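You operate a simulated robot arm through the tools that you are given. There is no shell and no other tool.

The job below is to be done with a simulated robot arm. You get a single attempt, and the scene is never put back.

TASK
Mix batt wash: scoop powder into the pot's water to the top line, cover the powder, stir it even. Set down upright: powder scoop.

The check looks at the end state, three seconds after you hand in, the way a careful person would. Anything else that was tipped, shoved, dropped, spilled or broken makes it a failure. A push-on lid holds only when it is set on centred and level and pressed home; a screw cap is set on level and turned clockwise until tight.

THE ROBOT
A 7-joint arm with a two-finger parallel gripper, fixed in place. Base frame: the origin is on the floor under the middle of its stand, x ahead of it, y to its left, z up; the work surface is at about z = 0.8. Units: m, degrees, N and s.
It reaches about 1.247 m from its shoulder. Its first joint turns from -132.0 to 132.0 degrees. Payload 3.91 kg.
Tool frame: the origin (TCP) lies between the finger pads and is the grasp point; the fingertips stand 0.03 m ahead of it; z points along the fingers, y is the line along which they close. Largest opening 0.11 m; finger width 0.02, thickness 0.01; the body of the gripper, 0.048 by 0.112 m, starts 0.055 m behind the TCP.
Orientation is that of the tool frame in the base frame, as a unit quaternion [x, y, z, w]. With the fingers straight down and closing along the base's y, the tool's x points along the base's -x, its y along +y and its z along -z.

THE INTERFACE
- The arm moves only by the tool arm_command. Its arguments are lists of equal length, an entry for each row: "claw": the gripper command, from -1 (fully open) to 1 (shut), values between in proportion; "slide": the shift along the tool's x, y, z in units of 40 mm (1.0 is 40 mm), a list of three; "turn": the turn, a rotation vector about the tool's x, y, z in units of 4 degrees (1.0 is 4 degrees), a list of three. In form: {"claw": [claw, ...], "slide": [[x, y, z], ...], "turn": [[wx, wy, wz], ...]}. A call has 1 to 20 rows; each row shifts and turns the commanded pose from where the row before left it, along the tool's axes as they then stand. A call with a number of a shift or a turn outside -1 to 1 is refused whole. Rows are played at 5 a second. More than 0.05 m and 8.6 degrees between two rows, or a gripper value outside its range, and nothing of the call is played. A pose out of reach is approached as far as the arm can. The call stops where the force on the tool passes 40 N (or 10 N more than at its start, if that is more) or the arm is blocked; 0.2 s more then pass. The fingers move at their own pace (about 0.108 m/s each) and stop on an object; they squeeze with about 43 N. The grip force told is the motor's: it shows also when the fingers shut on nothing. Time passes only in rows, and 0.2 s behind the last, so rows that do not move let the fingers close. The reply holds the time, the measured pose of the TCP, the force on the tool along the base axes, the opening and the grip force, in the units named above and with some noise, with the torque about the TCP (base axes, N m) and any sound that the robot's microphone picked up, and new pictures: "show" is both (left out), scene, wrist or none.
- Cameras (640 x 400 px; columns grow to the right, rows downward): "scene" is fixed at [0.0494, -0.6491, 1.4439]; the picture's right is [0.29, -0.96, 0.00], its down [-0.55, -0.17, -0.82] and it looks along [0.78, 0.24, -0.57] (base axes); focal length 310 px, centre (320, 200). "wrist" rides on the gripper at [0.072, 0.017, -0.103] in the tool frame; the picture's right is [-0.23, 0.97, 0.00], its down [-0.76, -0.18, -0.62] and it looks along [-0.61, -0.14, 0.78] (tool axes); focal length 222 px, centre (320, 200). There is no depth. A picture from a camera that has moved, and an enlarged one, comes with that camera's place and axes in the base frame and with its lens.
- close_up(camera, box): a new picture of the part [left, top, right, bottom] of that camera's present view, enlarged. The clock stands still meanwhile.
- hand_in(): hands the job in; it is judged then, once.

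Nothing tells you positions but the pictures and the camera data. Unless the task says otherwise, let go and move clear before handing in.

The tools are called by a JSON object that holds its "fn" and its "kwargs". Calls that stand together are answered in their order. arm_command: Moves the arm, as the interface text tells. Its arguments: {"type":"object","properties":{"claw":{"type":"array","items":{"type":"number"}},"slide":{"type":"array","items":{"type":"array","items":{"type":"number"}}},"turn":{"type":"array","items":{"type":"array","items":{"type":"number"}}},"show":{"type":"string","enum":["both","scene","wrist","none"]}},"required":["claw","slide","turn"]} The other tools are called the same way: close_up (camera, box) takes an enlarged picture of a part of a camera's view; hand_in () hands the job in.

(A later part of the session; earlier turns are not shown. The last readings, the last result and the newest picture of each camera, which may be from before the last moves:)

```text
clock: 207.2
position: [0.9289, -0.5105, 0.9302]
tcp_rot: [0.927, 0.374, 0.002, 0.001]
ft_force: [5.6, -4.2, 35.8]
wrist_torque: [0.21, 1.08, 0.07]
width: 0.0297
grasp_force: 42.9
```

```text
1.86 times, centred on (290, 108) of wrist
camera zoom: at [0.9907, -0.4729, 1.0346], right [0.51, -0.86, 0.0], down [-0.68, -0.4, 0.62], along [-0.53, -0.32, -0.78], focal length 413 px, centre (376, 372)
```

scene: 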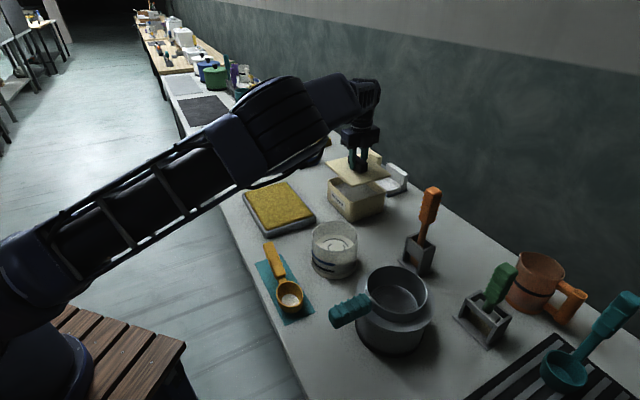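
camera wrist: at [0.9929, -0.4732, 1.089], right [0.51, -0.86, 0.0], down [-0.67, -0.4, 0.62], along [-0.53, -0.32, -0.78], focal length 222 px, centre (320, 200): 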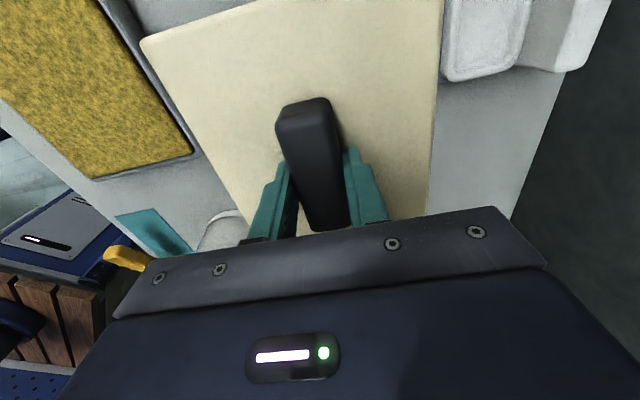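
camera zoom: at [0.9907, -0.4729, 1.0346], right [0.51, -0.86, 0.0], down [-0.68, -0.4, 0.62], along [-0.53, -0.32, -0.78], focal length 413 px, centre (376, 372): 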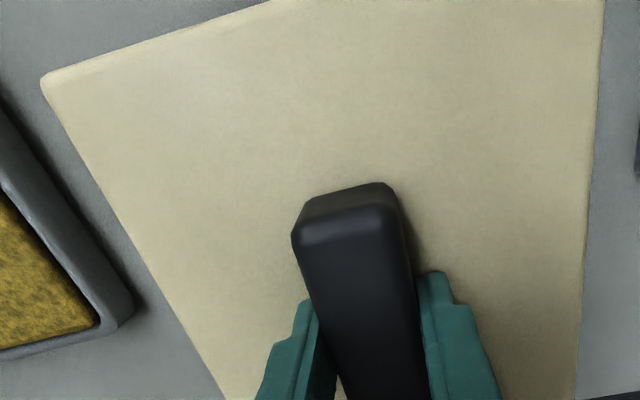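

The lid sits flush on the rim with an even overhang. I relax the push, release the handle, and will then press down centrally with closed fingers.

{"fn": "arm_command", "kwargs": {"claw": [1, 1, 0.6, 0.2, -0.2, -0.2, -0.2, -0.2, -0.2], "slide": [[0, 0, -0.05], [0, 0, 0], [0, 0, 0], [0, 0, 0], [0, 0, 0], [0, 0, -0.3], [0, 0, -0.6], [0, 0, -0.6], [0, 0, 0]], "turn": [[0, 0, 0], [0, 0, 0], [0, 0, 0], [0, 0, 0], [0, 0, 0], [0, 0, 0], [0, 0, 0], [0, 0, 0], [0, 0, 0]], "show": "both"}}

{"fn": "close_up", "kwargs": {"camera": "scene", "box": [315, 155, 395, 225]}}

{"fn": "close_up", "kwargs": {"camera": "wrist", "box": [180, 20, 460, 220]}}

```text
clock: 209.2
position: [0.9278, -0.5102, 0.9914]
tcp_rot: [0.927, 0.374, 0.001, -0.001]
ft_force: [-0.2, 0.1, 0.5]
wrist_torque: [0.02, 0.03, -0.01]
width: 0.0661
grasp_force: 0.0
camera wrist: at [0.9905, -0.4729, 1.0941], right [0.51, -0.86, 0.0], down [-0.67, -0.4, 0.62], along [-0.53, -0.32, -0.78], focal length 222 px, centre (320, 200)
```

scene: 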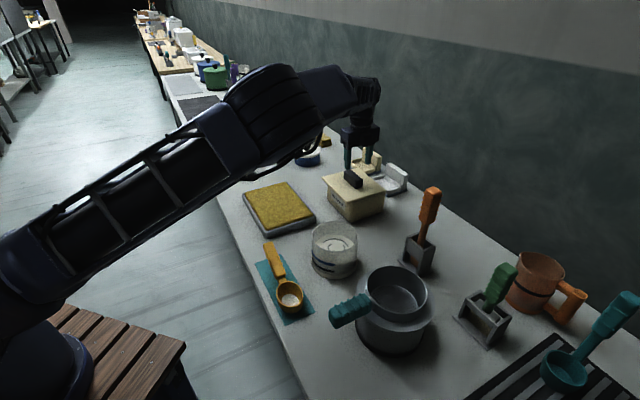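
wrist: 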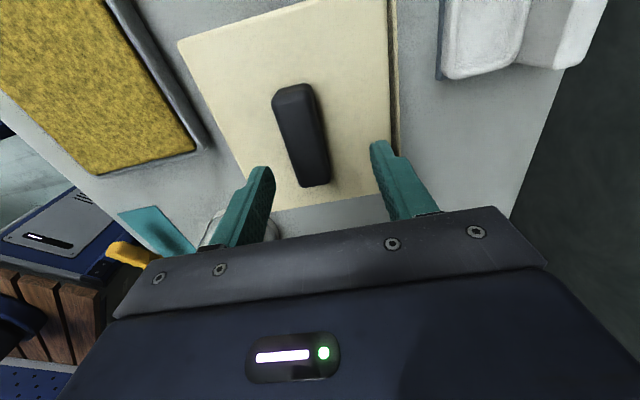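

```text
5.71 times, centred on (355, 190) of scene
camera zoom: at [0.0494, -0.6491, 1.4439], right [0.29, -0.96, 0.0], down [-0.55, -0.17, -0.82], along [0.78, 0.24, -0.57], focal length 1769 px, centre (120, 257)
```

zoom: 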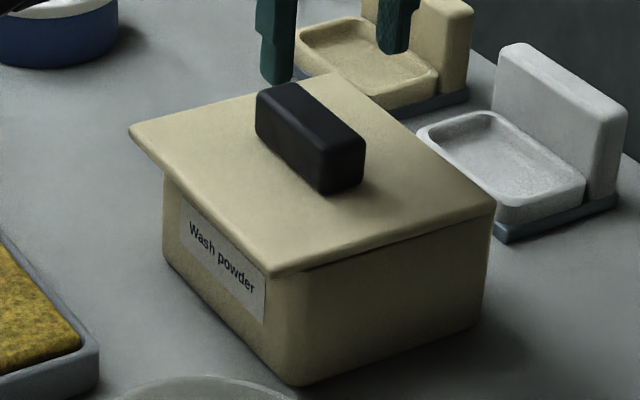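

```text
2.00 times, centred on (320, 120) of wrist
camera zoom: at [0.9905, -0.4729, 1.0941], right [0.51, -0.86, 0.0], down [-0.67, -0.4, 0.62], along [-0.53, -0.32, -0.78], focal length 444 px, centre (320, 360)
```

zoom: 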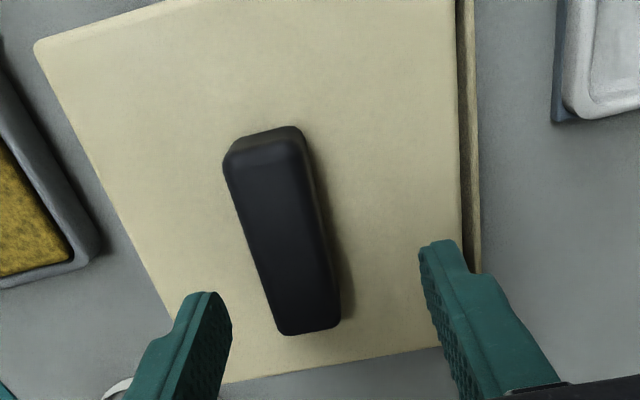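

On release the lid slid about 14 mm toward the label side, so it had been resting on the rim rather than seated. Before regripping I look at the box edge-on from the label side with the wrist camera, to measure the true offset and the gap.

{"fn": "arm_command", "kwargs": {"claw": [-0.2, -0.2, -0.2, -0.2, -0.2, -0.2, -0.2, -0.2, -0.2, -0.2, -0.2, -0.2, -0.2, -0.2, -0.2, -0.2, -0.2, -0.2, -0.2, -0.2], "slide": [[0, 0, -0.9], [0, 0, -0.9], [0, 0, -0.9], [0, 0, 0], [0, 0, 0], [0, 0, 0], [0, 0, 0], [0, 0, 0], [0, 0, 0], [0, 0, 0], [0, 0, 0], [0, 0, 0], [0, 0, 0], [0, 0, 0], [0, 0, 0], [0, 0, 0], [0, 0, 0], [0, 0, 0], [0, 0, 0], [0, 0, 0]], "turn": [[0, 0, 0], [0, 0, 0], [0, 0, 0], [0, 0, -1], [0, 0, -1], [0, 0, -1], [0, 0, -1], [0, 0, -1], [0, 0, -1], [0, 0, -1], [0, 0, -1], [0, 0, -1], [0, 0, -1], [0, 0, -1], [0, 0, -1], [0, 0, -1], [0, 0, -1], [0, 0, -1], [0, 0, -1], [0, 0, -1]], "show": "none"}}

{"fn": "arm_command", "kwargs": {"claw": [-0.2, -0.2, -0.2, -0.2, -0.2, -0.2, -0.2, -0.2, -0.2, -0.2, -0.2], "slide": [[0, 0, 0], [0, 0, 0], [0, 0, 0], [0, 0, 0], [0, 0, 0], [0, 0, 0], [0, 0, 0], [0, 0, 0], [0, 0, 0], [0, 0, 0], [0, 0, 0]], "turn": [[0, 0, -1], [0, 0, -1], [0, 0, -1], [0, 0, -1], [0, 0, -1], [0, 0, -1], [0, 0, -1], [0, 0, -1], [0, 0, -0.8], [0, 0, 0], [0, 0, 0]], "show": "both"}}

```text
clock: 213.4
position: [0.9284, -0.5104, 1.0977]
tcp_rot: [0.559, 0.829, 0.001, 0.0]
ft_force: [-0.1, -1.4, -0.6]
wrist_torque: [0.01, 0.01, -0.01]
width: 0.0661
grasp_force: 0.1
```

```text
clock: 215.8
position: [0.9282, -0.509, 1.0976]
tcp_rot: [0.283, 0.959, 0.001, 0.0]
ft_force: [-0.6, -0.5, 0.4]
wrist_torque: [-0.01, -0.05, -0.03]
width: 0.066
grasp_force: 0.1
camera wrist: at [0.8748, -0.458, 1.2014], right [0.72, 0.69, 0.0], down [0.54, -0.56, 0.62], along [0.43, -0.45, -0.78], focal length 222 px, centre (320, 200)
```

scene: 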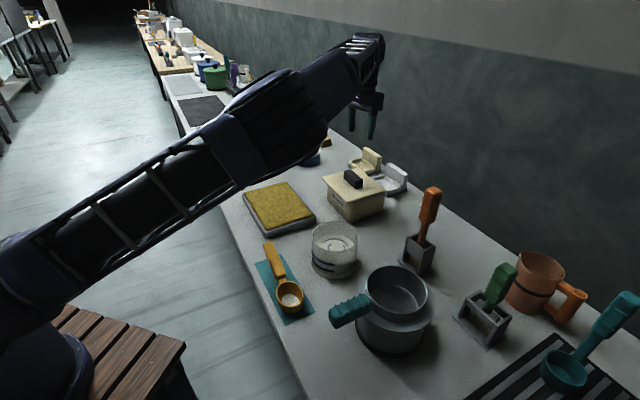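
wrist: 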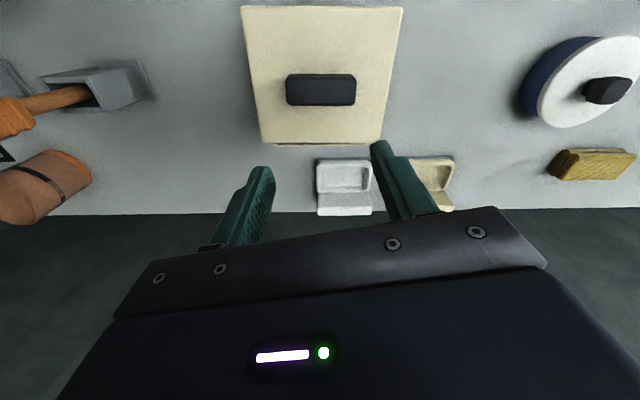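

This view is aligned with the lid's axes. I zoom in to compare the lid edges with the exposed strip of rim.

{"fn": "close_up", "kwargs": {"camera": "wrist", "box": [230, 0, 410, 160]}}

{"fn": "close_up", "kwargs": {"camera": "wrist", "box": [250, 125, 300, 160]}}

{"fn": "close_up", "kwargs": {"camera": "wrist", "box": [345, 125, 395, 160]}}

```text
2.50 times, centred on (320, 80) of wrist
camera zoom: at [0.8748, -0.458, 1.2014], right [0.72, 0.69, 0.0], down [0.54, -0.56, 0.62], along [0.43, -0.45, -0.78], focal length 555 px, centre (320, 500)
```

zoom: 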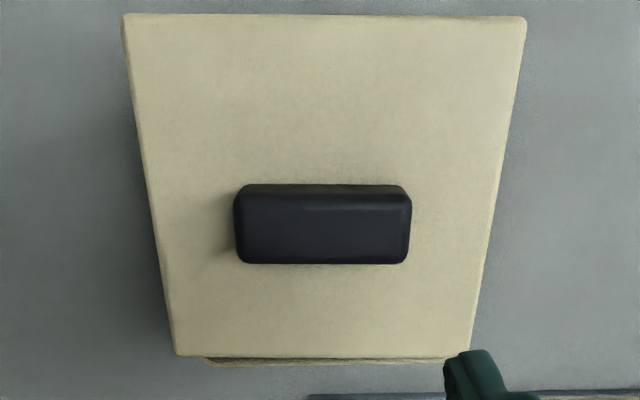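

```text
11.43 times, centred on (275, 142) of wrist
camera zoom: at [0.8748, -0.458, 1.2014], right [0.72, 0.69, 0.0], down [0.54, -0.56, 0.62], along [0.43, -0.45, -0.78], focal length 2538 px, centre (834, 857)
```

zoom: 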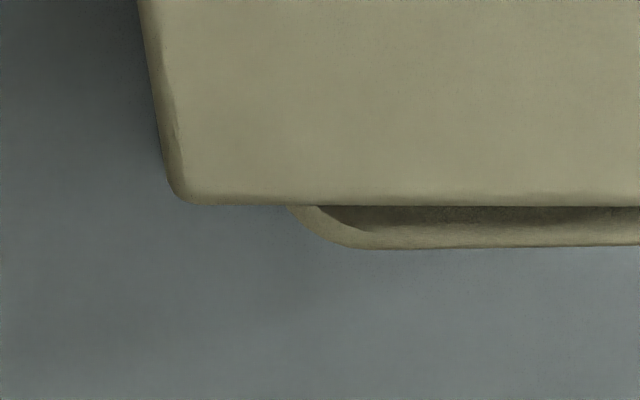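

```text
11.43 times, centred on (370, 142) of wrist
camera zoom: at [0.8748, -0.458, 1.2014], right [0.72, 0.69, 0.0], down [0.54, -0.56, 0.62], along [0.43, -0.45, -0.78], focal length 2538 px, centre (-251, 857)
```

zoom: 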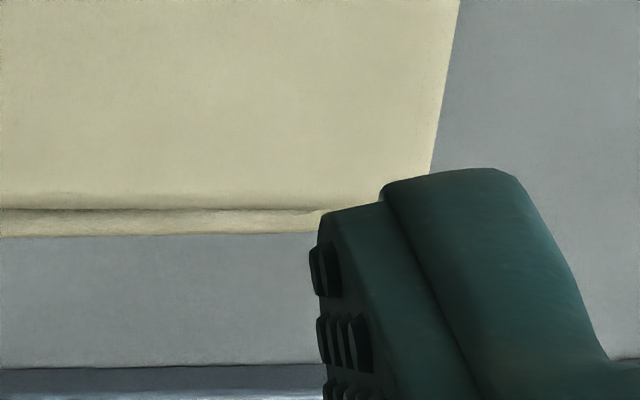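

Here the lid overhangs equally at both ends, but it stands about 8 mm above the rim (a plug under it rests on the wall) and it needs to go toward the far side. I rotate back and regrip the handle at about (0.919, -0.5025).

{"fn": "arm_command", "kwargs": {"claw": [-0.2, -0.2, -0.2, -0.2, -0.2, -0.2, -0.2, -0.2, -0.2, -0.2, -0.2, -0.2, -0.2, -0.2, -0.2, -0.2, -0.2, -0.2, -0.2, -0.2], "slide": [[0, 0, 0], [0, 0, 0], [0, 0, 0], [0, 0, 0], [0, 0, 0], [0, 0, 0], [0, 0, 0], [0, 0, 0], [0, 0, 0], [0, 0, 0], [0, 0, 0], [0, 0, 0], [0, 0, 0], [0, 0, 0], [0, 0, 0], [0, 0, 0], [0, 0, 0], [0, 0, 0], [0, 0, 0], [0, 0, 0]], "turn": [[0, 0, 1], [0, 0, 1], [0, 0, 1], [0, 0, 1], [0, 0, 1], [0, 0, 1], [0, 0, 1], [0, 0, 1], [0, 0, 1], [0, 0, 1], [0, 0, 1], [0, 0, 1], [0, 0, 1], [0, 0, 1], [0, 0, 1], [0, 0, 1], [0, 0, 1], [0, 0, 1], [0, 0, 1], [0, 0, 1]], "show": "none"}}

{"fn": "arm_command", "kwargs": {"claw": [-0.2, -0.2, -0.2, -0.2, -0.2, -0.2, -0.2, -0.2, -0.2, -0.2, -0.2, -0.2], "slide": [[0, 0, 0], [0, 0, 0], [0, 0, 0], [0, 0, 0], [0, 0, 0], [0, 0, 0], [0, -0.15, 0.5], [0, -0.15, 0.6], [0, 0, 0.7], [0, 0, 0.7], [0, 0, 0], [0, 0, 0]], "turn": [[0, 0, 1], [0, 0, 1], [0, 0, 1], [0, 0, 1], [0, 0, 1], [0, 0, 0.8], [0, 0, 0], [0, 0, 0], [0, 0, 0], [0, 0, 0], [0, 0, 0], [0, 0, 0]], "show": "both"}}

{"fn": "close_up", "kwargs": {"camera": "wrist", "box": [180, 20, 460, 220]}}

```text
clock: 220.0
position: [0.9278, -0.5101, 1.0977]
tcp_rot: [0.833, 0.553, 0.001, 0.0]
ft_force: [0.5, -0.2, 0.5]
wrist_torque: [0.0, 0.0, 0.03]
width: 0.0661
grasp_force: 0.0
```

```text
clock: 222.6
position: [0.9201, -0.5005, 0.9975]
tcp_rot: [0.928, 0.374, 0.001, -0.001]
ft_force: [0.1, 0.2, 0.0]
wrist_torque: [-0.02, -0.01, 0.02]
width: 0.0663
grasp_force: 0.1
camera wrist: at [0.9822, -0.4644, 1.1006], right [0.51, -0.86, 0.0], down [-0.67, -0.4, 0.62], along [-0.53, -0.32, -0.78], focal length 222 px, centre (320, 200)
```

scene: 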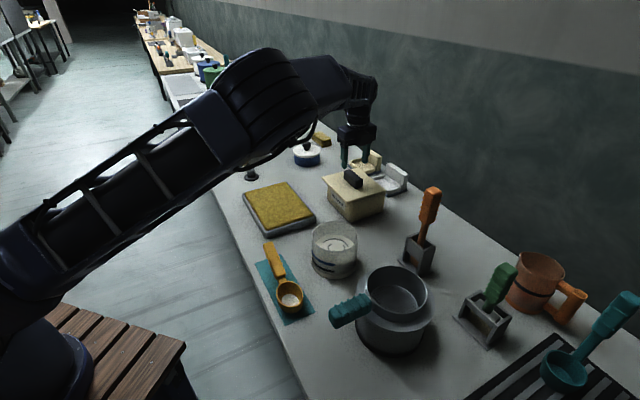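
wrist: 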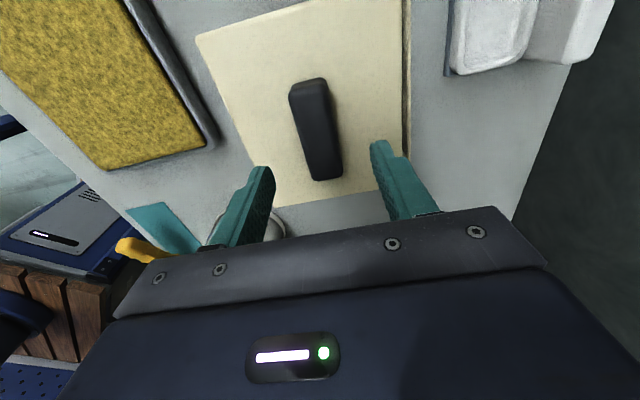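

```text
2.00 times, centred on (320, 120) of wrist
camera zoom: at [0.9822, -0.4644, 1.1006], right [0.51, -0.86, 0.0], down [-0.67, -0.4, 0.62], along [-0.53, -0.32, -0.78], focal length 444 px, centre (320, 360)
```

zoom: 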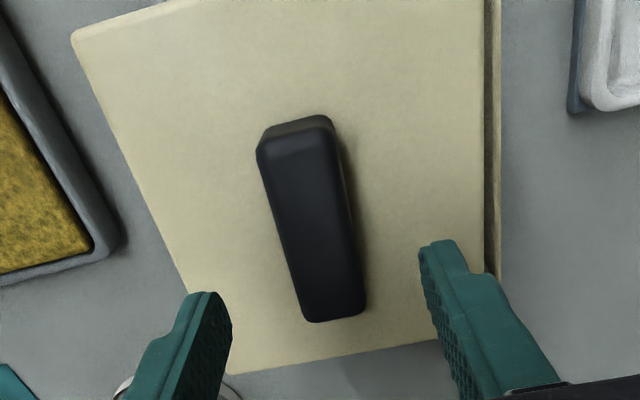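

The bar is centred between the fingers. I descend, grip, and lift the lid again.

{"fn": "arm_command", "kwargs": {"claw": [-0.2, -0.2, -0.2, -0.2, -0.2, 0.2, 0.6, 1, 1, 1, 1, 1, 1, 1, 1], "slide": [[0, -0.05, 0.3], [0, 0, 0.4], [0, 0, 0.4], [0, 0, 0.35], [0, 0, 0], [0, 0, 0], [0, 0, 0], [0, 0, 0], [0, 0, 0], [0, 0, 0], [0, 0, -0.15], [0, 0, -0.25], [0, 0, -0.25], [0, 0, -0.1], [0, 0, 0]], "turn": [[0, 0, 0], [0, 0, 0], [0, 0, 0], [0, 0, 0], [0, 0, 0], [0, 0, 0], [0, 0, 0], [0, 0, 0], [0, 0, 0], [0, 0, 0], [0, 0, 0], [0, 0, 0], [0, 0, 0], [0, 0, 0], [0, 0, 0]], "show": "both"}}

{"fn": "close_up", "kwargs": {"camera": "scene", "box": [305, 145, 395, 225]}}

{"fn": "close_up", "kwargs": {"camera": "wrist", "box": [120, 0, 460, 215]}}

```text
clock: 225.8
position: [0.9186, -0.4998, 0.969]
tcp_rot: [0.928, 0.374, 0.001, -0.001]
ft_force: [-0.7, 0.0, -1.1]
wrist_torque: [0.02, 0.0, 0.02]
width: 0.0287
grasp_force: 43.2
camera wrist: at [0.9809, -0.463, 1.0734], right [0.51, -0.86, 0.0], down [-0.67, -0.4, 0.62], along [-0.53, -0.32, -0.78], focal length 222 px, centre (320, 200)
```

scene: 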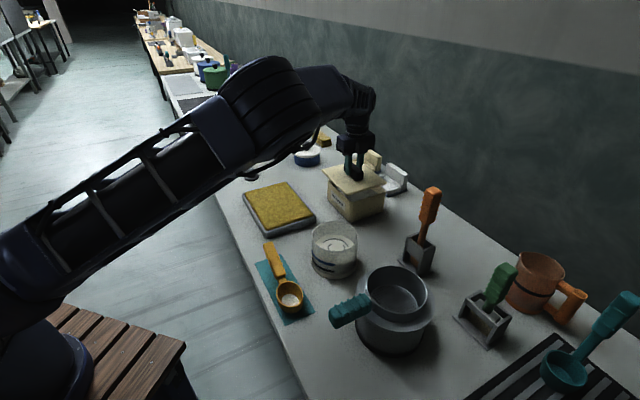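
wrist: 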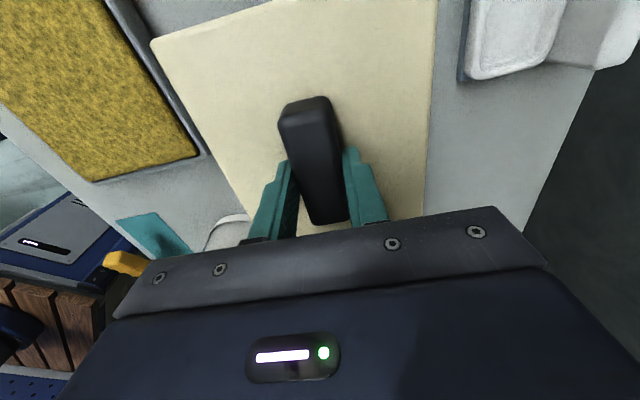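

```text
5.00 times, centred on (350, 185) of scene
camera zoom: at [0.0494, -0.6491, 1.4439], right [0.29, -0.96, 0.0], down [-0.55, -0.17, -0.82], along [0.78, 0.24, -0.57], focal length 1548 px, centre (170, 275)
```

zoom: 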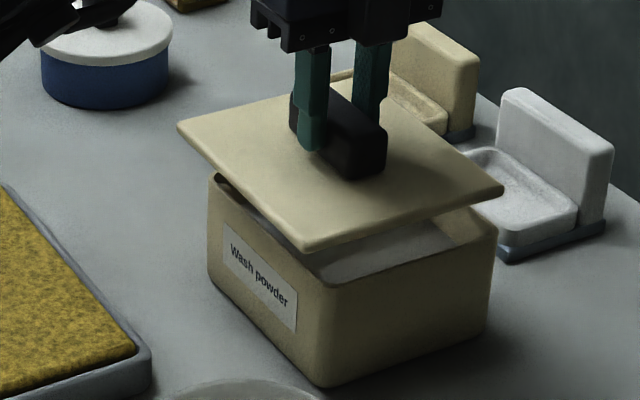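

```text
1.86 times, centred on (290, 108) of wrist
camera zoom: at [0.9809, -0.463, 1.0734], right [0.51, -0.86, 0.0], down [-0.67, -0.4, 0.62], along [-0.53, -0.32, -0.78], focal length 413 px, centre (376, 372)
```

zoom: 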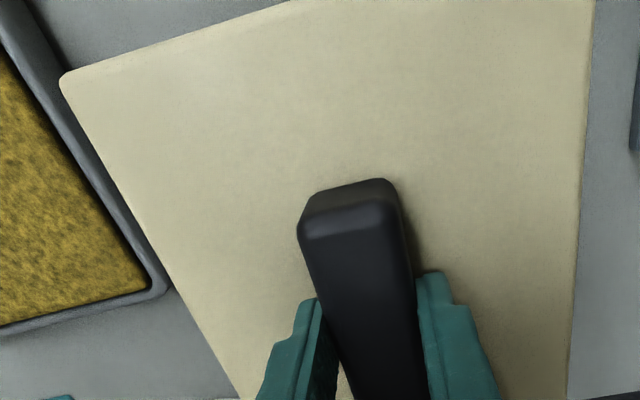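

The lid is lifted again and level. I shift it 18 mm toward the far side and check the overhangs.

{"fn": "arm_command", "kwargs": {"claw": [1, 1, 1, 1, 1], "slide": [[0.025, 0.15, 0], [0, 0.15, 0], [0, 0.15, 0], [0, 0, 0.3], [0, 0, 0]], "turn": [[0, 0, 0], [0, 0, 0], [0, 0, 0], [0, 0, 0], [0, 0, 0]], "show": "none"}}

{"fn": "close_up", "kwargs": {"camera": "scene", "box": [315, 155, 395, 225]}}

{"fn": "close_up", "kwargs": {"camera": "wrist", "box": [120, 0, 460, 215]}}

```text
clock: 227.0
position: [0.9317, -0.5125, 0.958]
tcp_rot: [0.927, 0.374, 0.001, 0.0]
ft_force: [-0.2, 0.2, -0.8]
wrist_torque: [-0.01, -0.03, 0.01]
width: 0.029
grasp_force: 43.2
```

```text
5.71 times, centred on (355, 190) of scene
camera zoom: at [0.0494, -0.6491, 1.4439], right [0.29, -0.96, 0.0], down [-0.55, -0.17, -0.82], along [0.78, 0.24, -0.57], focal length 1769 px, centre (120, 257)
```

zoom: 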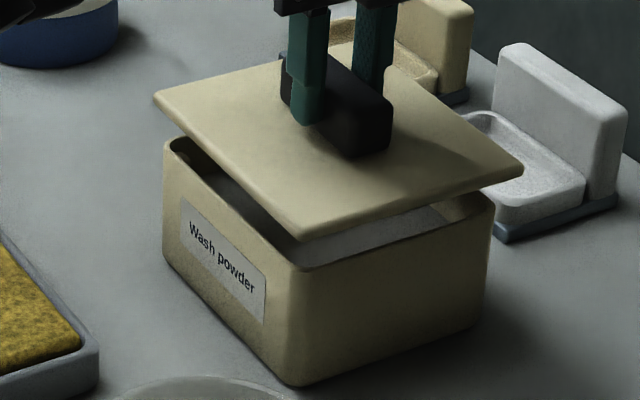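

```text
1.86 times, centred on (290, 108) of wrist
camera zoom: at [0.9942, -0.4752, 1.0614], right [0.51, -0.86, 0.0], down [-0.67, -0.4, 0.62], along [-0.53, -0.32, -0.78], focal length 413 px, centre (376, 372)
```

zoom: 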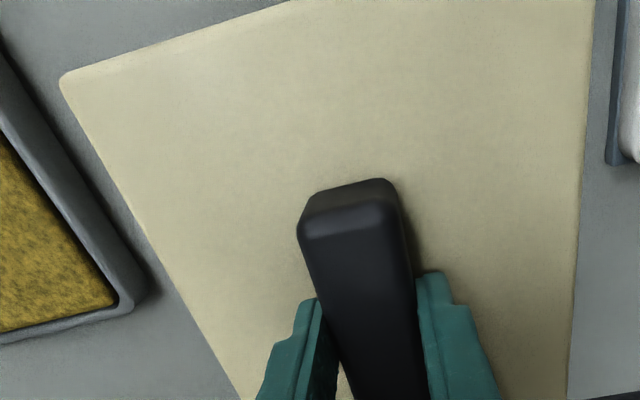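

The edge views together indicate the lid should go about 5 mm further along the box's long direction. I make that shift and lower gently, watching the forces.

{"fn": "arm_command", "kwargs": {"claw": [1, 1, 1, 1, 1, 1], "slide": [[0.125, -0.02, 0], [0, 0, 0.1], [0, 0, 0.1], [0, 0, 0.08], [0, 0, 0.05], [0, 0, 0]], "turn": [[0, 0, 0], [0, 0, 0], [0, 0, 0], [0, 0, 0], [0, 0, 0], [0, 0, 0]], "show": "none"}}

{"fn": "close_up", "kwargs": {"camera": "scene", "box": [315, 155, 395, 225]}}

```text
clock: 228.4
position: [0.9338, -0.5075, 0.9438]
tcp_rot: [0.928, 0.374, 0.0, 0.0]
ft_force: [-0.6, -0.3, -1.0]
wrist_torque: [0.02, 0.01, 0.01]
width: 0.029
grasp_force: 43.4
```

```text
5.71 times, centred on (355, 190) of scene
camera zoom: at [0.0494, -0.6491, 1.4439], right [0.29, -0.96, 0.0], down [-0.55, -0.17, -0.82], along [0.78, 0.24, -0.57], focal length 1769 px, centre (120, 257)
```

zoom: 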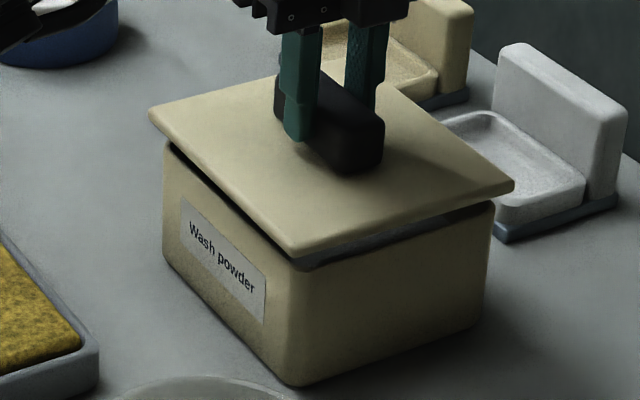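

{"fn": "close_up", "kwargs": {"camera": "scene", "box": [335, 185, 375, 210]}}

{"fn": "close_up", "kwargs": {"camera": "scene", "box": [365, 175, 395, 200]}}

{"fn": "close_up", "kwargs": {"camera": "scene", "box": [315, 165, 345, 190]}}

```text
16.00 times, centred on (355, 198) of scene
camera zoom: at [0.0494, -0.6491, 1.4439], right [0.29, -0.96, 0.0], down [-0.55, -0.17, -0.82], along [0.78, 0.24, -0.57], focal length 4954 px, centre (-240, 240)
```

zoom: 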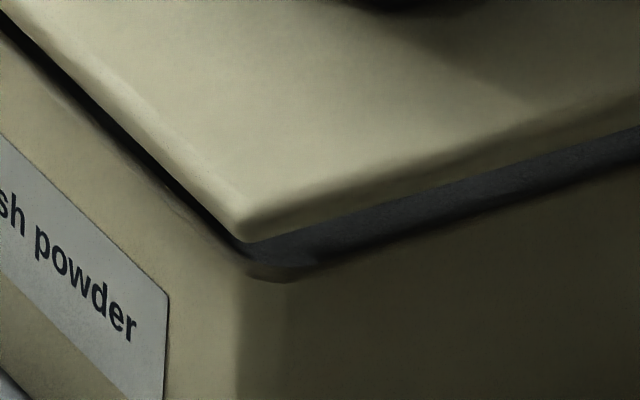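

```text
16.00 times, centred on (380, 188) of scene
camera zoom: at [0.0494, -0.6491, 1.4439], right [0.29, -0.96, 0.0], down [-0.55, -0.17, -0.82], along [0.78, 0.24, -0.57], focal length 4954 px, centre (-640, 400)
```

zoom: 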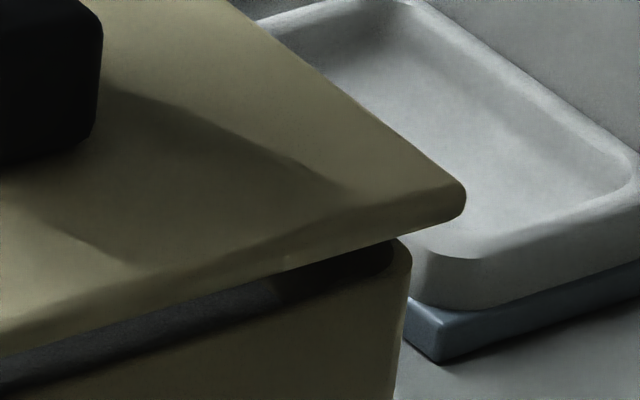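

```text
16.00 times, centred on (330, 178) of scene
camera zoom: at [0.0494, -0.6491, 1.4439], right [0.29, -0.96, 0.0], down [-0.55, -0.17, -0.82], along [0.78, 0.24, -0.57], focal length 4954 px, centre (160, 560)
```

zoom: 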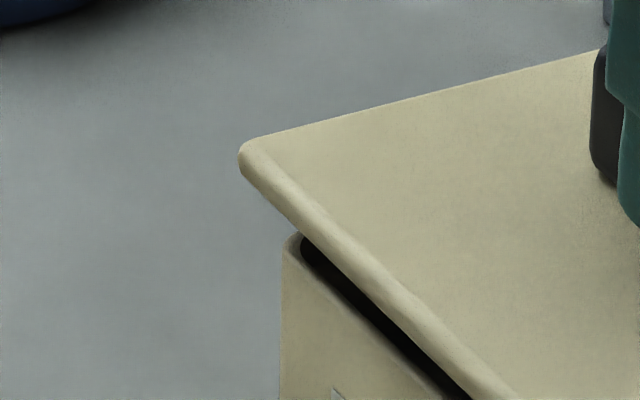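

I lower in 1–2 mm steps and read the force after each.

{"fn": "arm_command", "kwargs": {"claw": [1, 1, 1], "slide": [[0, 0, 0.04], [0, 0, 0.04], [0, 0, 0]], "turn": [[0, 0, 0], [0, 0, 0], [0, 0, 0]], "show": "none"}}

{"fn": "arm_command", "kwargs": {"claw": [1, 1, 1], "slide": [[0, 0, 0.03], [0, 0, 0.03], [0, 0, 0]], "turn": [[0, 0, 0], [0, 0, 0], [0, 0, 0]], "show": "none"}}

{"fn": "close_up", "kwargs": {"camera": "scene", "box": [315, 155, 395, 225]}}

```text
clock: 229.2
position: [0.9341, -0.5076, 0.9411]
tcp_rot: [0.928, 0.373, 0.0, -0.001]
ft_force: [1.1, 0.6, -1.4]
wrist_torque: [-0.08, 0.02, 0.02]
width: 0.029
grasp_force: 43.3
```

```text
clock: 230.0
position: [0.9338, -0.5085, 0.9395]
tcp_rot: [0.927, 0.374, 0.001, 0.0]
ft_force: [-0.8, 0.0, 6.1]
wrist_torque: [0.67, -0.21, -0.02]
width: 0.0289
grasp_force: 42.8
```

```text
5.71 times, centred on (355, 190) of scene
camera zoom: at [0.0494, -0.6491, 1.4439], right [0.29, -0.96, 0.0], down [-0.55, -0.17, -0.82], along [0.78, 0.24, -0.57], focal length 1769 px, centre (120, 257)
```

zoom: 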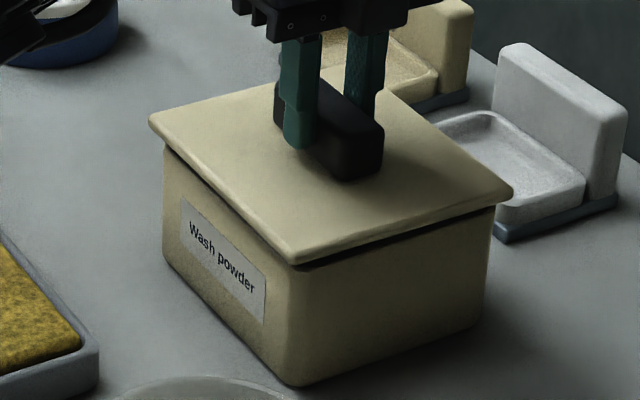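

{"fn": "close_up", "kwargs": {"camera": "scene", "box": [335, 185, 375, 210]}}

{"fn": "close_up", "kwargs": {"camera": "scene", "box": [365, 175, 395, 200]}}

{"fn": "close_up", "kwargs": {"camera": "scene", "box": [315, 165, 345, 190]}}

```text
16.00 times, centred on (355, 198) of scene
camera zoom: at [0.0494, -0.6491, 1.4439], right [0.29, -0.96, 0.0], down [-0.55, -0.17, -0.82], along [0.78, 0.24, -0.57], focal length 4954 px, centre (-240, 240)
```

zoom: 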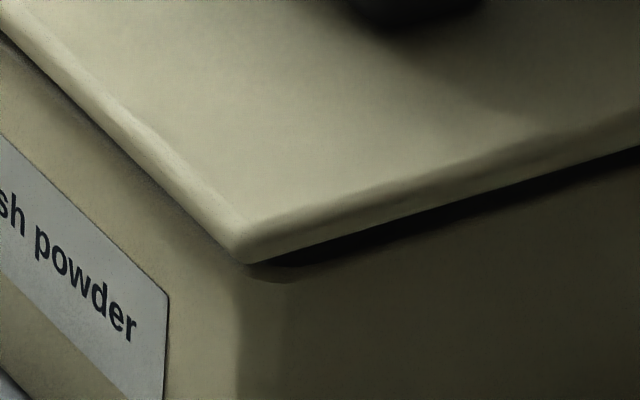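

```text
16.00 times, centred on (380, 188) of scene
camera zoom: at [0.0494, -0.6491, 1.4439], right [0.29, -0.96, 0.0], down [-0.55, -0.17, -0.82], along [0.78, 0.24, -0.57], focal length 4954 px, centre (-640, 400)
```

zoom: 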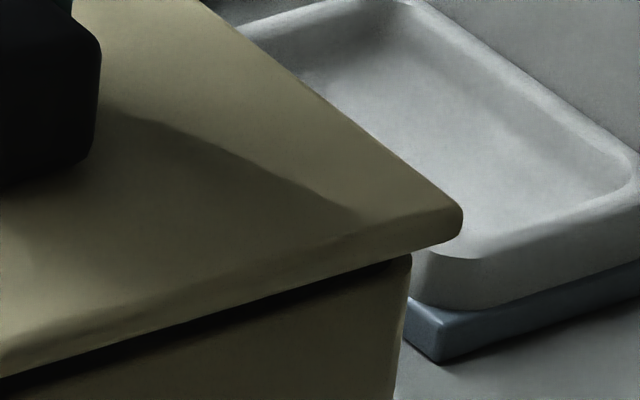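

```text
16.00 times, centred on (330, 178) of scene
camera zoom: at [0.0494, -0.6491, 1.4439], right [0.29, -0.96, 0.0], down [-0.55, -0.17, -0.82], along [0.78, 0.24, -0.57], focal length 4954 px, centre (160, 560)
```

zoom: 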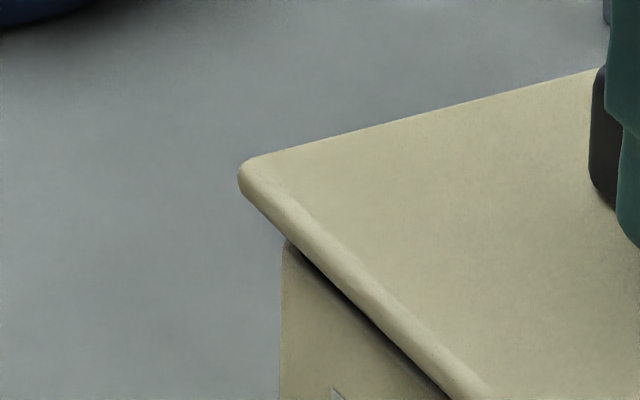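

Contact is now at the far end, so the lid is too far along. The first position was nearer to correct. I raise 3 mm, move back about 5.5 mm along and 2.5 mm across, and lower again.

{"fn": "arm_command", "kwargs": {"claw": [1, 1, 1, 1], "slide": [[0, 0, -0.1], [-0.07, -0.03, 0], [-0.068, -0.032, 0], [0, 0, 0]], "turn": [[0, 0, 0], [0, 0, 0], [0, 0, 0], [0, 0, 0]], "show": "none"}}

{"fn": "close_up", "kwargs": {"camera": "scene", "box": [335, 185, 375, 210]}}

{"fn": "close_up", "kwargs": {"camera": "scene", "box": [315, 155, 395, 225]}}

```text
clock: 231.0
position: [0.9292, -0.5108, 0.9427]
tcp_rot: [0.928, 0.374, 0.001, 0.0]
ft_force: [-0.1, -0.2, -2.0]
wrist_torque: [0.03, 0.0, 0.02]
width: 0.0291
grasp_force: 43.4
```

```text
16.00 times, centred on (355, 198) of scene
camera zoom: at [0.0494, -0.6491, 1.4439], right [0.29, -0.96, 0.0], down [-0.55, -0.17, -0.82], along [0.78, 0.24, -0.57], focal length 4954 px, centre (-240, 240)
```

zoom: 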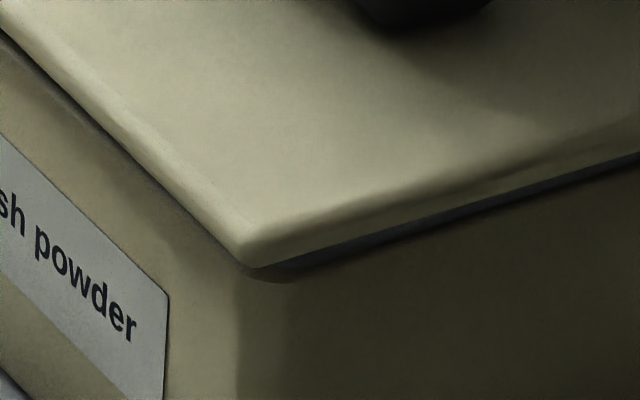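

```text
5.71 times, centred on (355, 190) of scene
camera zoom: at [0.0494, -0.6491, 1.4439], right [0.29, -0.96, 0.0], down [-0.55, -0.17, -0.82], along [0.78, 0.24, -0.57], focal length 1769 px, centre (120, 257)
```

zoom: 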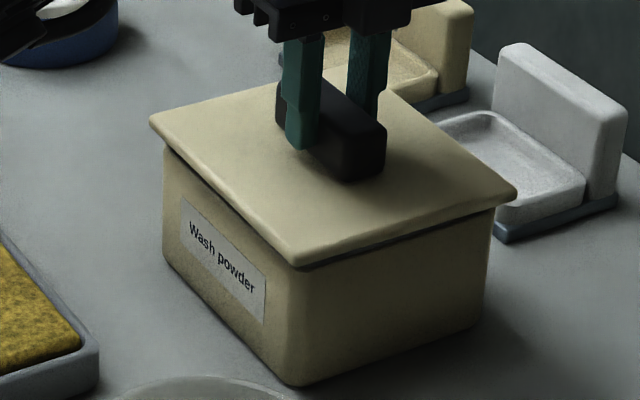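

{"fn": "arm_command", "kwargs": {"claw": [1, 1, 1], "slide": [[0, 0, 0.05], [0, 0, 0.04], [0, 0, 0]], "turn": [[0, 0, 0], [0, 0, 0], [0, 0, 0]], "show": "none"}}

{"fn": "arm_command", "kwargs": {"claw": [1, 1, 1], "slide": [[0, 0, 0.04], [0, 0, 0.03], [0, 0, 0]], "turn": [[0, 0, 0], [0, 0, 0], [0, 0, 0]], "show": "none"}}

```text
clock: 231.8
position: [0.9305, -0.5102, 0.939]
tcp_rot: [0.927, 0.375, 0.001, 0.001]
ft_force: [0.6, -0.2, 3.4]
wrist_torque: [-0.22, 0.24, -0.07]
width: 0.0289
grasp_force: 42.7
```

```text
clock: 232.6
position: [0.9294, -0.5101, 0.937]
tcp_rot: [0.928, 0.373, 0.001, 0.0]
ft_force: [10.0, -2.0, 17.8]
wrist_torque: [-0.92, 0.57, 0.2]
width: 0.0295
grasp_force: 43.6
```

Now contact is at the near end with a push back along the box, so the right place lies between. I raise slightly, shift +2.5 mm along and +1 mm across, and try again.

{"fn": "arm_command", "kwargs": {"claw": [1, 1, 1, 1], "slide": [[0, 0, -0.15], [0.0625, 0.025, 0], [0, 0, 0], [0, 0, 0]], "turn": [[0, 0, 0], [0, 0, 0], [0, 0, 0], [0, 0, 0]], "show": "none"}}

{"fn": "arm_command", "kwargs": {"claw": [1, 1, 1, 1], "slide": [[0, 0, 0.05], [0, 0, 0.05], [0, 0, 0.03], [0, 0, 0]], "turn": [[0, 0, 0], [0, 0, 0], [0, 0, 0], [0, 0, 0]], "show": "none"}}

{"fn": "arm_command", "kwargs": {"claw": [1, 1, 1], "slide": [[0, 0, 0.03], [0, 0, 0.02], [0, 0, 0]], "turn": [[0, 0, 0], [0, 0, 0], [0, 0, 0]], "show": "none"}}

```text
clock: 233.6
position: [0.931, -0.5084, 0.9434]
tcp_rot: [0.928, 0.374, 0.0, -0.001]
ft_force: [-0.5, -0.2, -0.3]
wrist_torque: [-0.01, -0.01, -0.02]
width: 0.029
grasp_force: 43.4
```

```text
clock: 234.6
position: [0.9316, -0.51, 0.9379]
tcp_rot: [0.927, 0.374, 0.001, -0.001]
ft_force: [0.2, 0.0, -0.9]
wrist_torque: [0.01, 0.0, -0.01]
width: 0.0291
grasp_force: 43.9
```

```text
clock: 235.4
position: [0.9318, -0.5099, 0.9348]
tcp_rot: [0.928, 0.373, 0.002, 0.0]
ft_force: [0.0, -0.9, -1.3]
wrist_torque: [0.02, 0.03, -0.01]
width: 0.0289
grasp_force: 42.8
```

No contact at a height where it touched before, so the plug is entering the box. I continue down.

{"fn": "arm_command", "kwargs": {"claw": [1, 1, 1], "slide": [[0, 0, 0.04], [0, 0, 0.03], [0, 0, 0]], "turn": [[0, 0, 0], [0, 0, 0], [0, 0, 0]], "show": "none"}}

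{"fn": "arm_command", "kwargs": {"claw": [1, 1, 1], "slide": [[0, 0, 0.03], [0, 0, 0.03], [0, 0, 0]], "turn": [[0, 0, 0], [0, 0, 0], [0, 0, 0]], "show": "none"}}

{"fn": "close_up", "kwargs": {"camera": "scene", "box": [315, 155, 395, 225]}}

```text
clock: 236.2
position: [0.9309, -0.509, 0.9351]
tcp_rot: [0.928, 0.374, 0.003, 0.0]
ft_force: [-0.1, -1.3, 14.1]
wrist_torque: [0.86, -0.86, 0.04]
width: 0.0292
grasp_force: 43.0
```

```text
clock: 237.0
position: [0.9304, -0.5101, 0.9312]
tcp_rot: [0.927, 0.375, 0.001, 0.001]
ft_force: [3.9, -5.4, 24.7]
wrist_torque: [-0.05, 0.03, 0.02]
width: 0.0293
grasp_force: 42.4
```

```text
5.71 times, centred on (355, 190) of scene
camera zoom: at [0.0494, -0.6491, 1.4439], right [0.29, -0.96, 0.0], down [-0.55, -0.17, -0.82], along [0.78, 0.24, -0.57], focal length 1769 px, centre (120, 257)
```

zoom: 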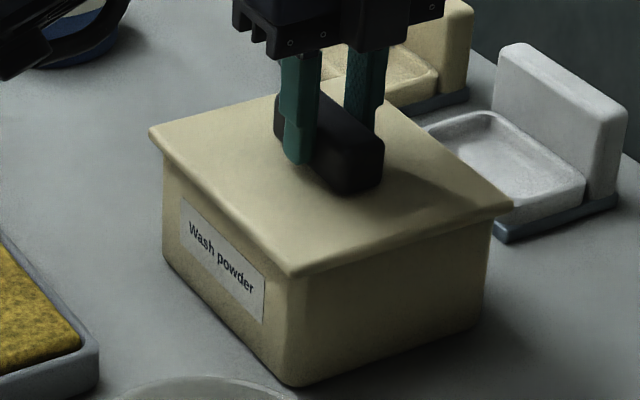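

The contact became symmetric (no torque) and the lid looks flush with the rim all round. I press further to push it home.

{"fn": "arm_command", "kwargs": {"claw": [1, 1, 1, 1, 1], "slide": [[0, 0, 0.03], [0, 0, 0.03], [0, 0, 0.03], [0, 0, 0.03], [0, 0, 0]], "turn": [[0, 0, 0], [0, 0, 0], [0, 0, 0], [0, 0, 0], [0, 0, 0]], "show": "none"}}

{"fn": "close_up", "kwargs": {"camera": "scene", "box": [335, 185, 375, 210]}}

{"fn": "close_up", "kwargs": {"camera": "scene", "box": [315, 155, 395, 225]}}

```text
clock: 237.6
position: [0.9313, -0.5089, 0.932]
tcp_rot: [0.928, 0.374, 0.003, 0.002]
ft_force: [1.1, -0.8, 8.8]
wrist_torque: [-0.06, 0.59, 0.07]
width: 0.029
grasp_force: 43.0
stopped in row 2: the force on the tool passed its limit at 42 N (the readings are from after the stop); the commanded pose is now the measured one
```

```text
16.00 times, centred on (355, 198) of scene
camera zoom: at [0.0494, -0.6491, 1.4439], right [0.29, -0.96, 0.0], down [-0.55, -0.17, -0.82], along [0.78, 0.24, -0.57], focal length 4954 px, centre (-240, 240)
```

zoom: 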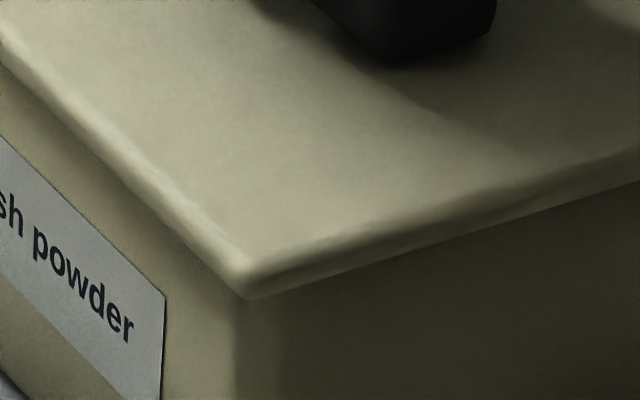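

```text
5.71 times, centred on (355, 190) of scene
camera zoom: at [0.0494, -0.6491, 1.4439], right [0.29, -0.96, 0.0], down [-0.55, -0.17, -0.82], along [0.78, 0.24, -0.57], focal length 1769 px, centre (120, 257)
```

zoom: 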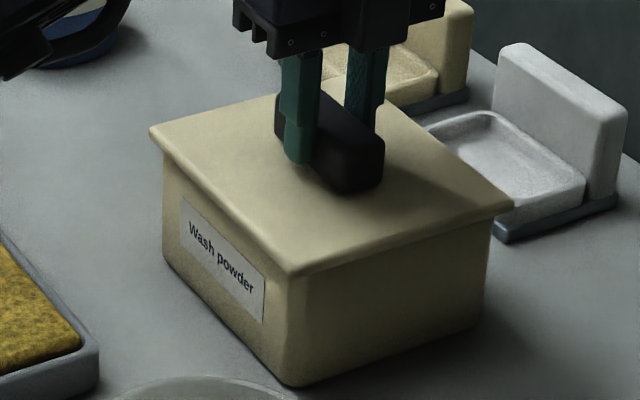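

The lid has dropped about 8 mm and sits flush all round. I release the handle without lifting, rise, and check that it stays.

{"fn": "arm_command", "kwargs": {"claw": [0.7, 0.5, 0.3, 0, -0.2, -0.2, -0.2, -0.2, -0.2, -0.2], "slide": [[0, 0, 0], [0, 0, 0], [0, 0, 0], [0, 0, 0], [0, 0, 0], [0, 0, 0], [0, 0, -0.4], [0, 0, -0.6], [0, 0, -0.6], [0, 0, 0]], "turn": [[0, 0, 0], [0, 0, 0], [0, 0, 0], [0, 0, 0], [0, 0, 0], [0, 0, 0], [0, 0, 0], [0, 0, 0], [0, 0, 0], [0, 0, 0]], "show": "both"}}

{"fn": "close_up", "kwargs": {"camera": "scene", "box": [315, 155, 395, 225]}}

{"fn": "close_up", "kwargs": {"camera": "wrist", "box": [180, 20, 460, 220]}}

```text
clock: 239.8
position: [0.932, -0.5099, 0.9936]
tcp_rot: [0.928, 0.373, 0.001, 0.001]
ft_force: [0.4, 0.0, 0.5]
wrist_torque: [0.0, 0.01, -0.01]
width: 0.066
grasp_force: 0.0
camera wrist: at [0.994, -0.4722, 1.0982], right [0.51, -0.86, 0.0], down [-0.67, -0.4, 0.62], along [-0.53, -0.32, -0.78], focal length 222 px, centre (320, 200)
```

scene: 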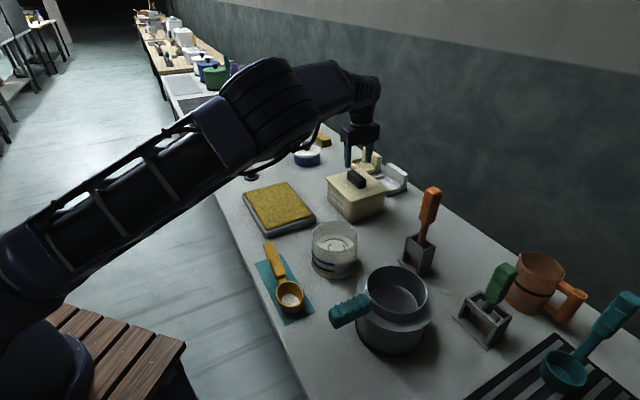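
wrist: 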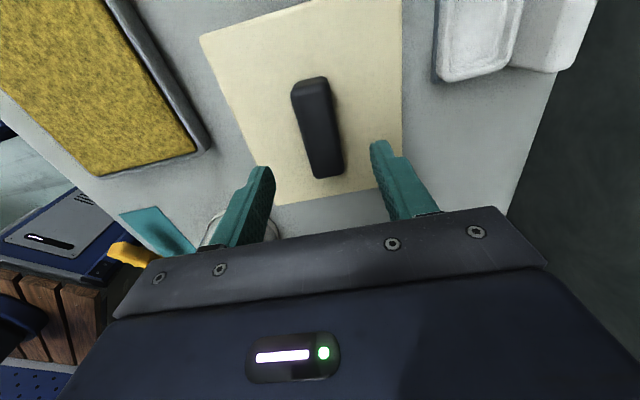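

```text
5.71 times, centred on (355, 190) of scene
camera zoom: at [0.0494, -0.6491, 1.4439], right [0.29, -0.96, 0.0], down [-0.55, -0.17, -0.82], along [0.78, 0.24, -0.57], focal length 1769 px, centre (120, 257)
```

zoom: 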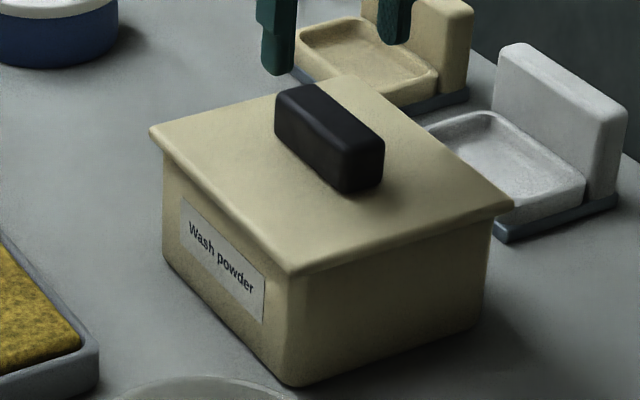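

```text
2.00 times, centred on (320, 120) of wrist
camera zoom: at [0.994, -0.4722, 1.0982], right [0.51, -0.86, 0.0], down [-0.67, -0.4, 0.62], along [-0.53, -0.32, -0.78], focal length 444 px, centre (320, 360)
```

zoom: 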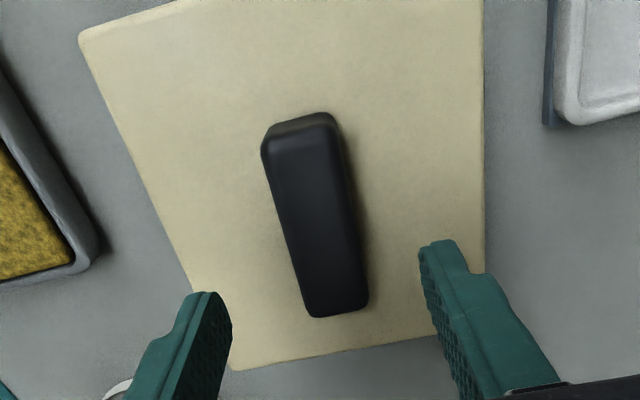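

The lid stays put, flush and centred. I close the fingers and press on the middle of the handle to make sure it is home.

{"fn": "arm_command", "kwargs": {"claw": [1, 1, 1, 1, 1, 1, 1], "slide": [[0, -0.035, 0], [0, 0, 0], [0, 0, 0], [0, 0, 0.4], [0, 0, 0.4], [0, 0, 0.25], [0, 0, 0]], "turn": [[0, 0, 0], [0, 0, 0], [0, 0, 0], [0, 0, 0], [0, 0, 0], [0, 0, 0], [0, 0, 0]], "show": "none"}}

{"fn": "arm_command", "kwargs": {"claw": [1, 1, 1, 1, 1, 1, 1, 1], "slide": [[0, 0, 0.05], [0, 0, 0.05], [0, 0, 0.05], [0, 0, 0.05], [0, 0, 0.05], [0, 0, 0.05], [0, 0, 0.05], [0, 0, 0]], "turn": [[0, 0, 0], [0, 0, 0], [0, 0, 0], [0, 0, 0], [0, 0, 0], [0, 0, 0], [0, 0, 0], [0, 0, 0]], "show": "none"}}

{"fn": "close_up", "kwargs": {"camera": "scene", "box": [315, 155, 395, 225]}}

```text
clock: 241.6
position: [0.9306, -0.5093, 0.9571]
tcp_rot: [0.928, 0.373, 0.004, 0.003]
ft_force: [1.6, -0.3, 10.4]
wrist_torque: [-0.04, 0.02, 0.03]
width: 0.0
grasp_force: 37.5
stopped in row 7: the force on the tool passed its limit at 41 N (the readings are from after the stop); the commanded pose is now the measured one
```

```text
clock: 242.2
position: [0.9322, -0.5095, 0.956]
tcp_rot: [0.928, 0.373, 0.005, 0.005]
ft_force: [0.9, -0.3, 10.3]
wrist_torque: [-0.03, 0.03, 0.01]
width: 0.0
grasp_force: 37.8
stopped in row 3: the force on the tool passed its limit at 44 N (the readings are from after the stop); the commanded pose is now the measured one
```

```text
5.71 times, centred on (355, 190) of scene
camera zoom: at [0.0494, -0.6491, 1.4439], right [0.29, -0.96, 0.0], down [-0.55, -0.17, -0.82], along [0.78, 0.24, -0.57], focal length 1769 px, centre (120, 257)
```

zoom: 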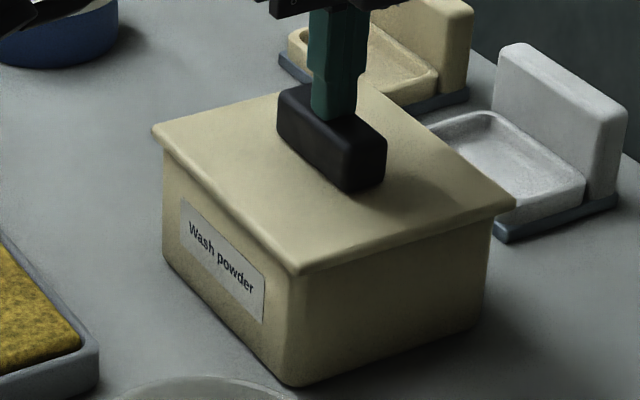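

{"fn": "close_up", "kwargs": {"camera": "scene", "box": [335, 185, 375, 210]}}

{"fn": "close_up", "kwargs": {"camera": "scene", "box": [365, 175, 395, 200]}}

{"fn": "close_up", "kwargs": {"camera": "scene", "box": [315, 165, 345, 190]}}

```text
16.00 times, centred on (355, 198) of scene
camera zoom: at [0.0494, -0.6491, 1.4439], right [0.29, -0.96, 0.0], down [-0.55, -0.17, -0.82], along [0.78, 0.24, -0.57], focal length 4954 px, centre (-240, 240)
```

zoom: 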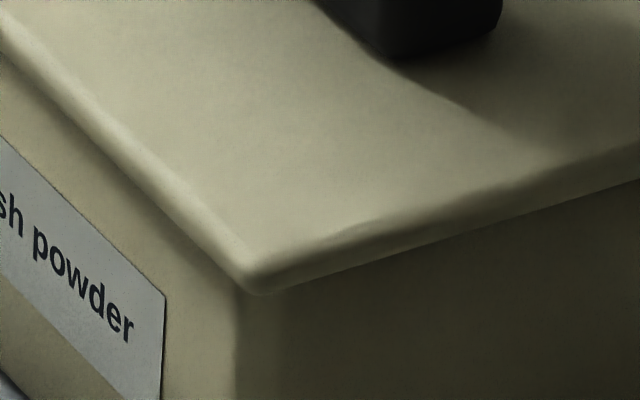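

```text
16.00 times, centred on (380, 188) of scene
camera zoom: at [0.0494, -0.6491, 1.4439], right [0.29, -0.96, 0.0], down [-0.55, -0.17, -0.82], along [0.78, 0.24, -0.57], focal length 4954 px, centre (-640, 400)
```

zoom: 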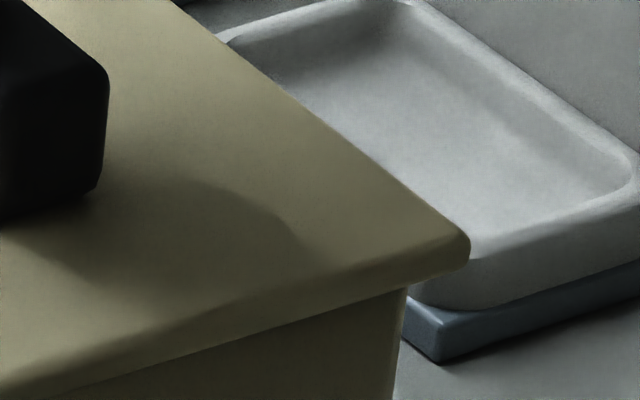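

```text
16.00 times, centred on (330, 178) of scene
camera zoom: at [0.0494, -0.6491, 1.4439], right [0.29, -0.96, 0.0], down [-0.55, -0.17, -0.82], along [0.78, 0.24, -0.57], focal length 4954 px, centre (160, 560)
```

zoom: 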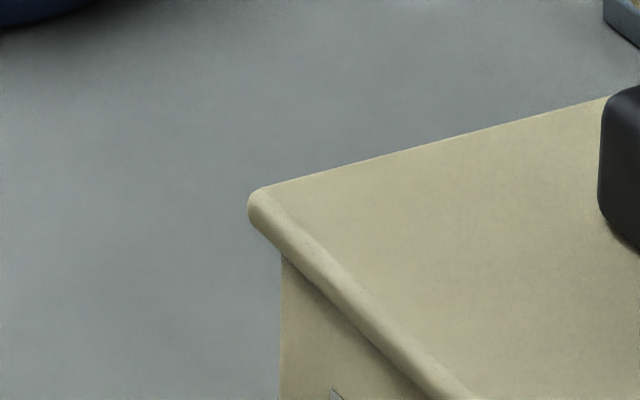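

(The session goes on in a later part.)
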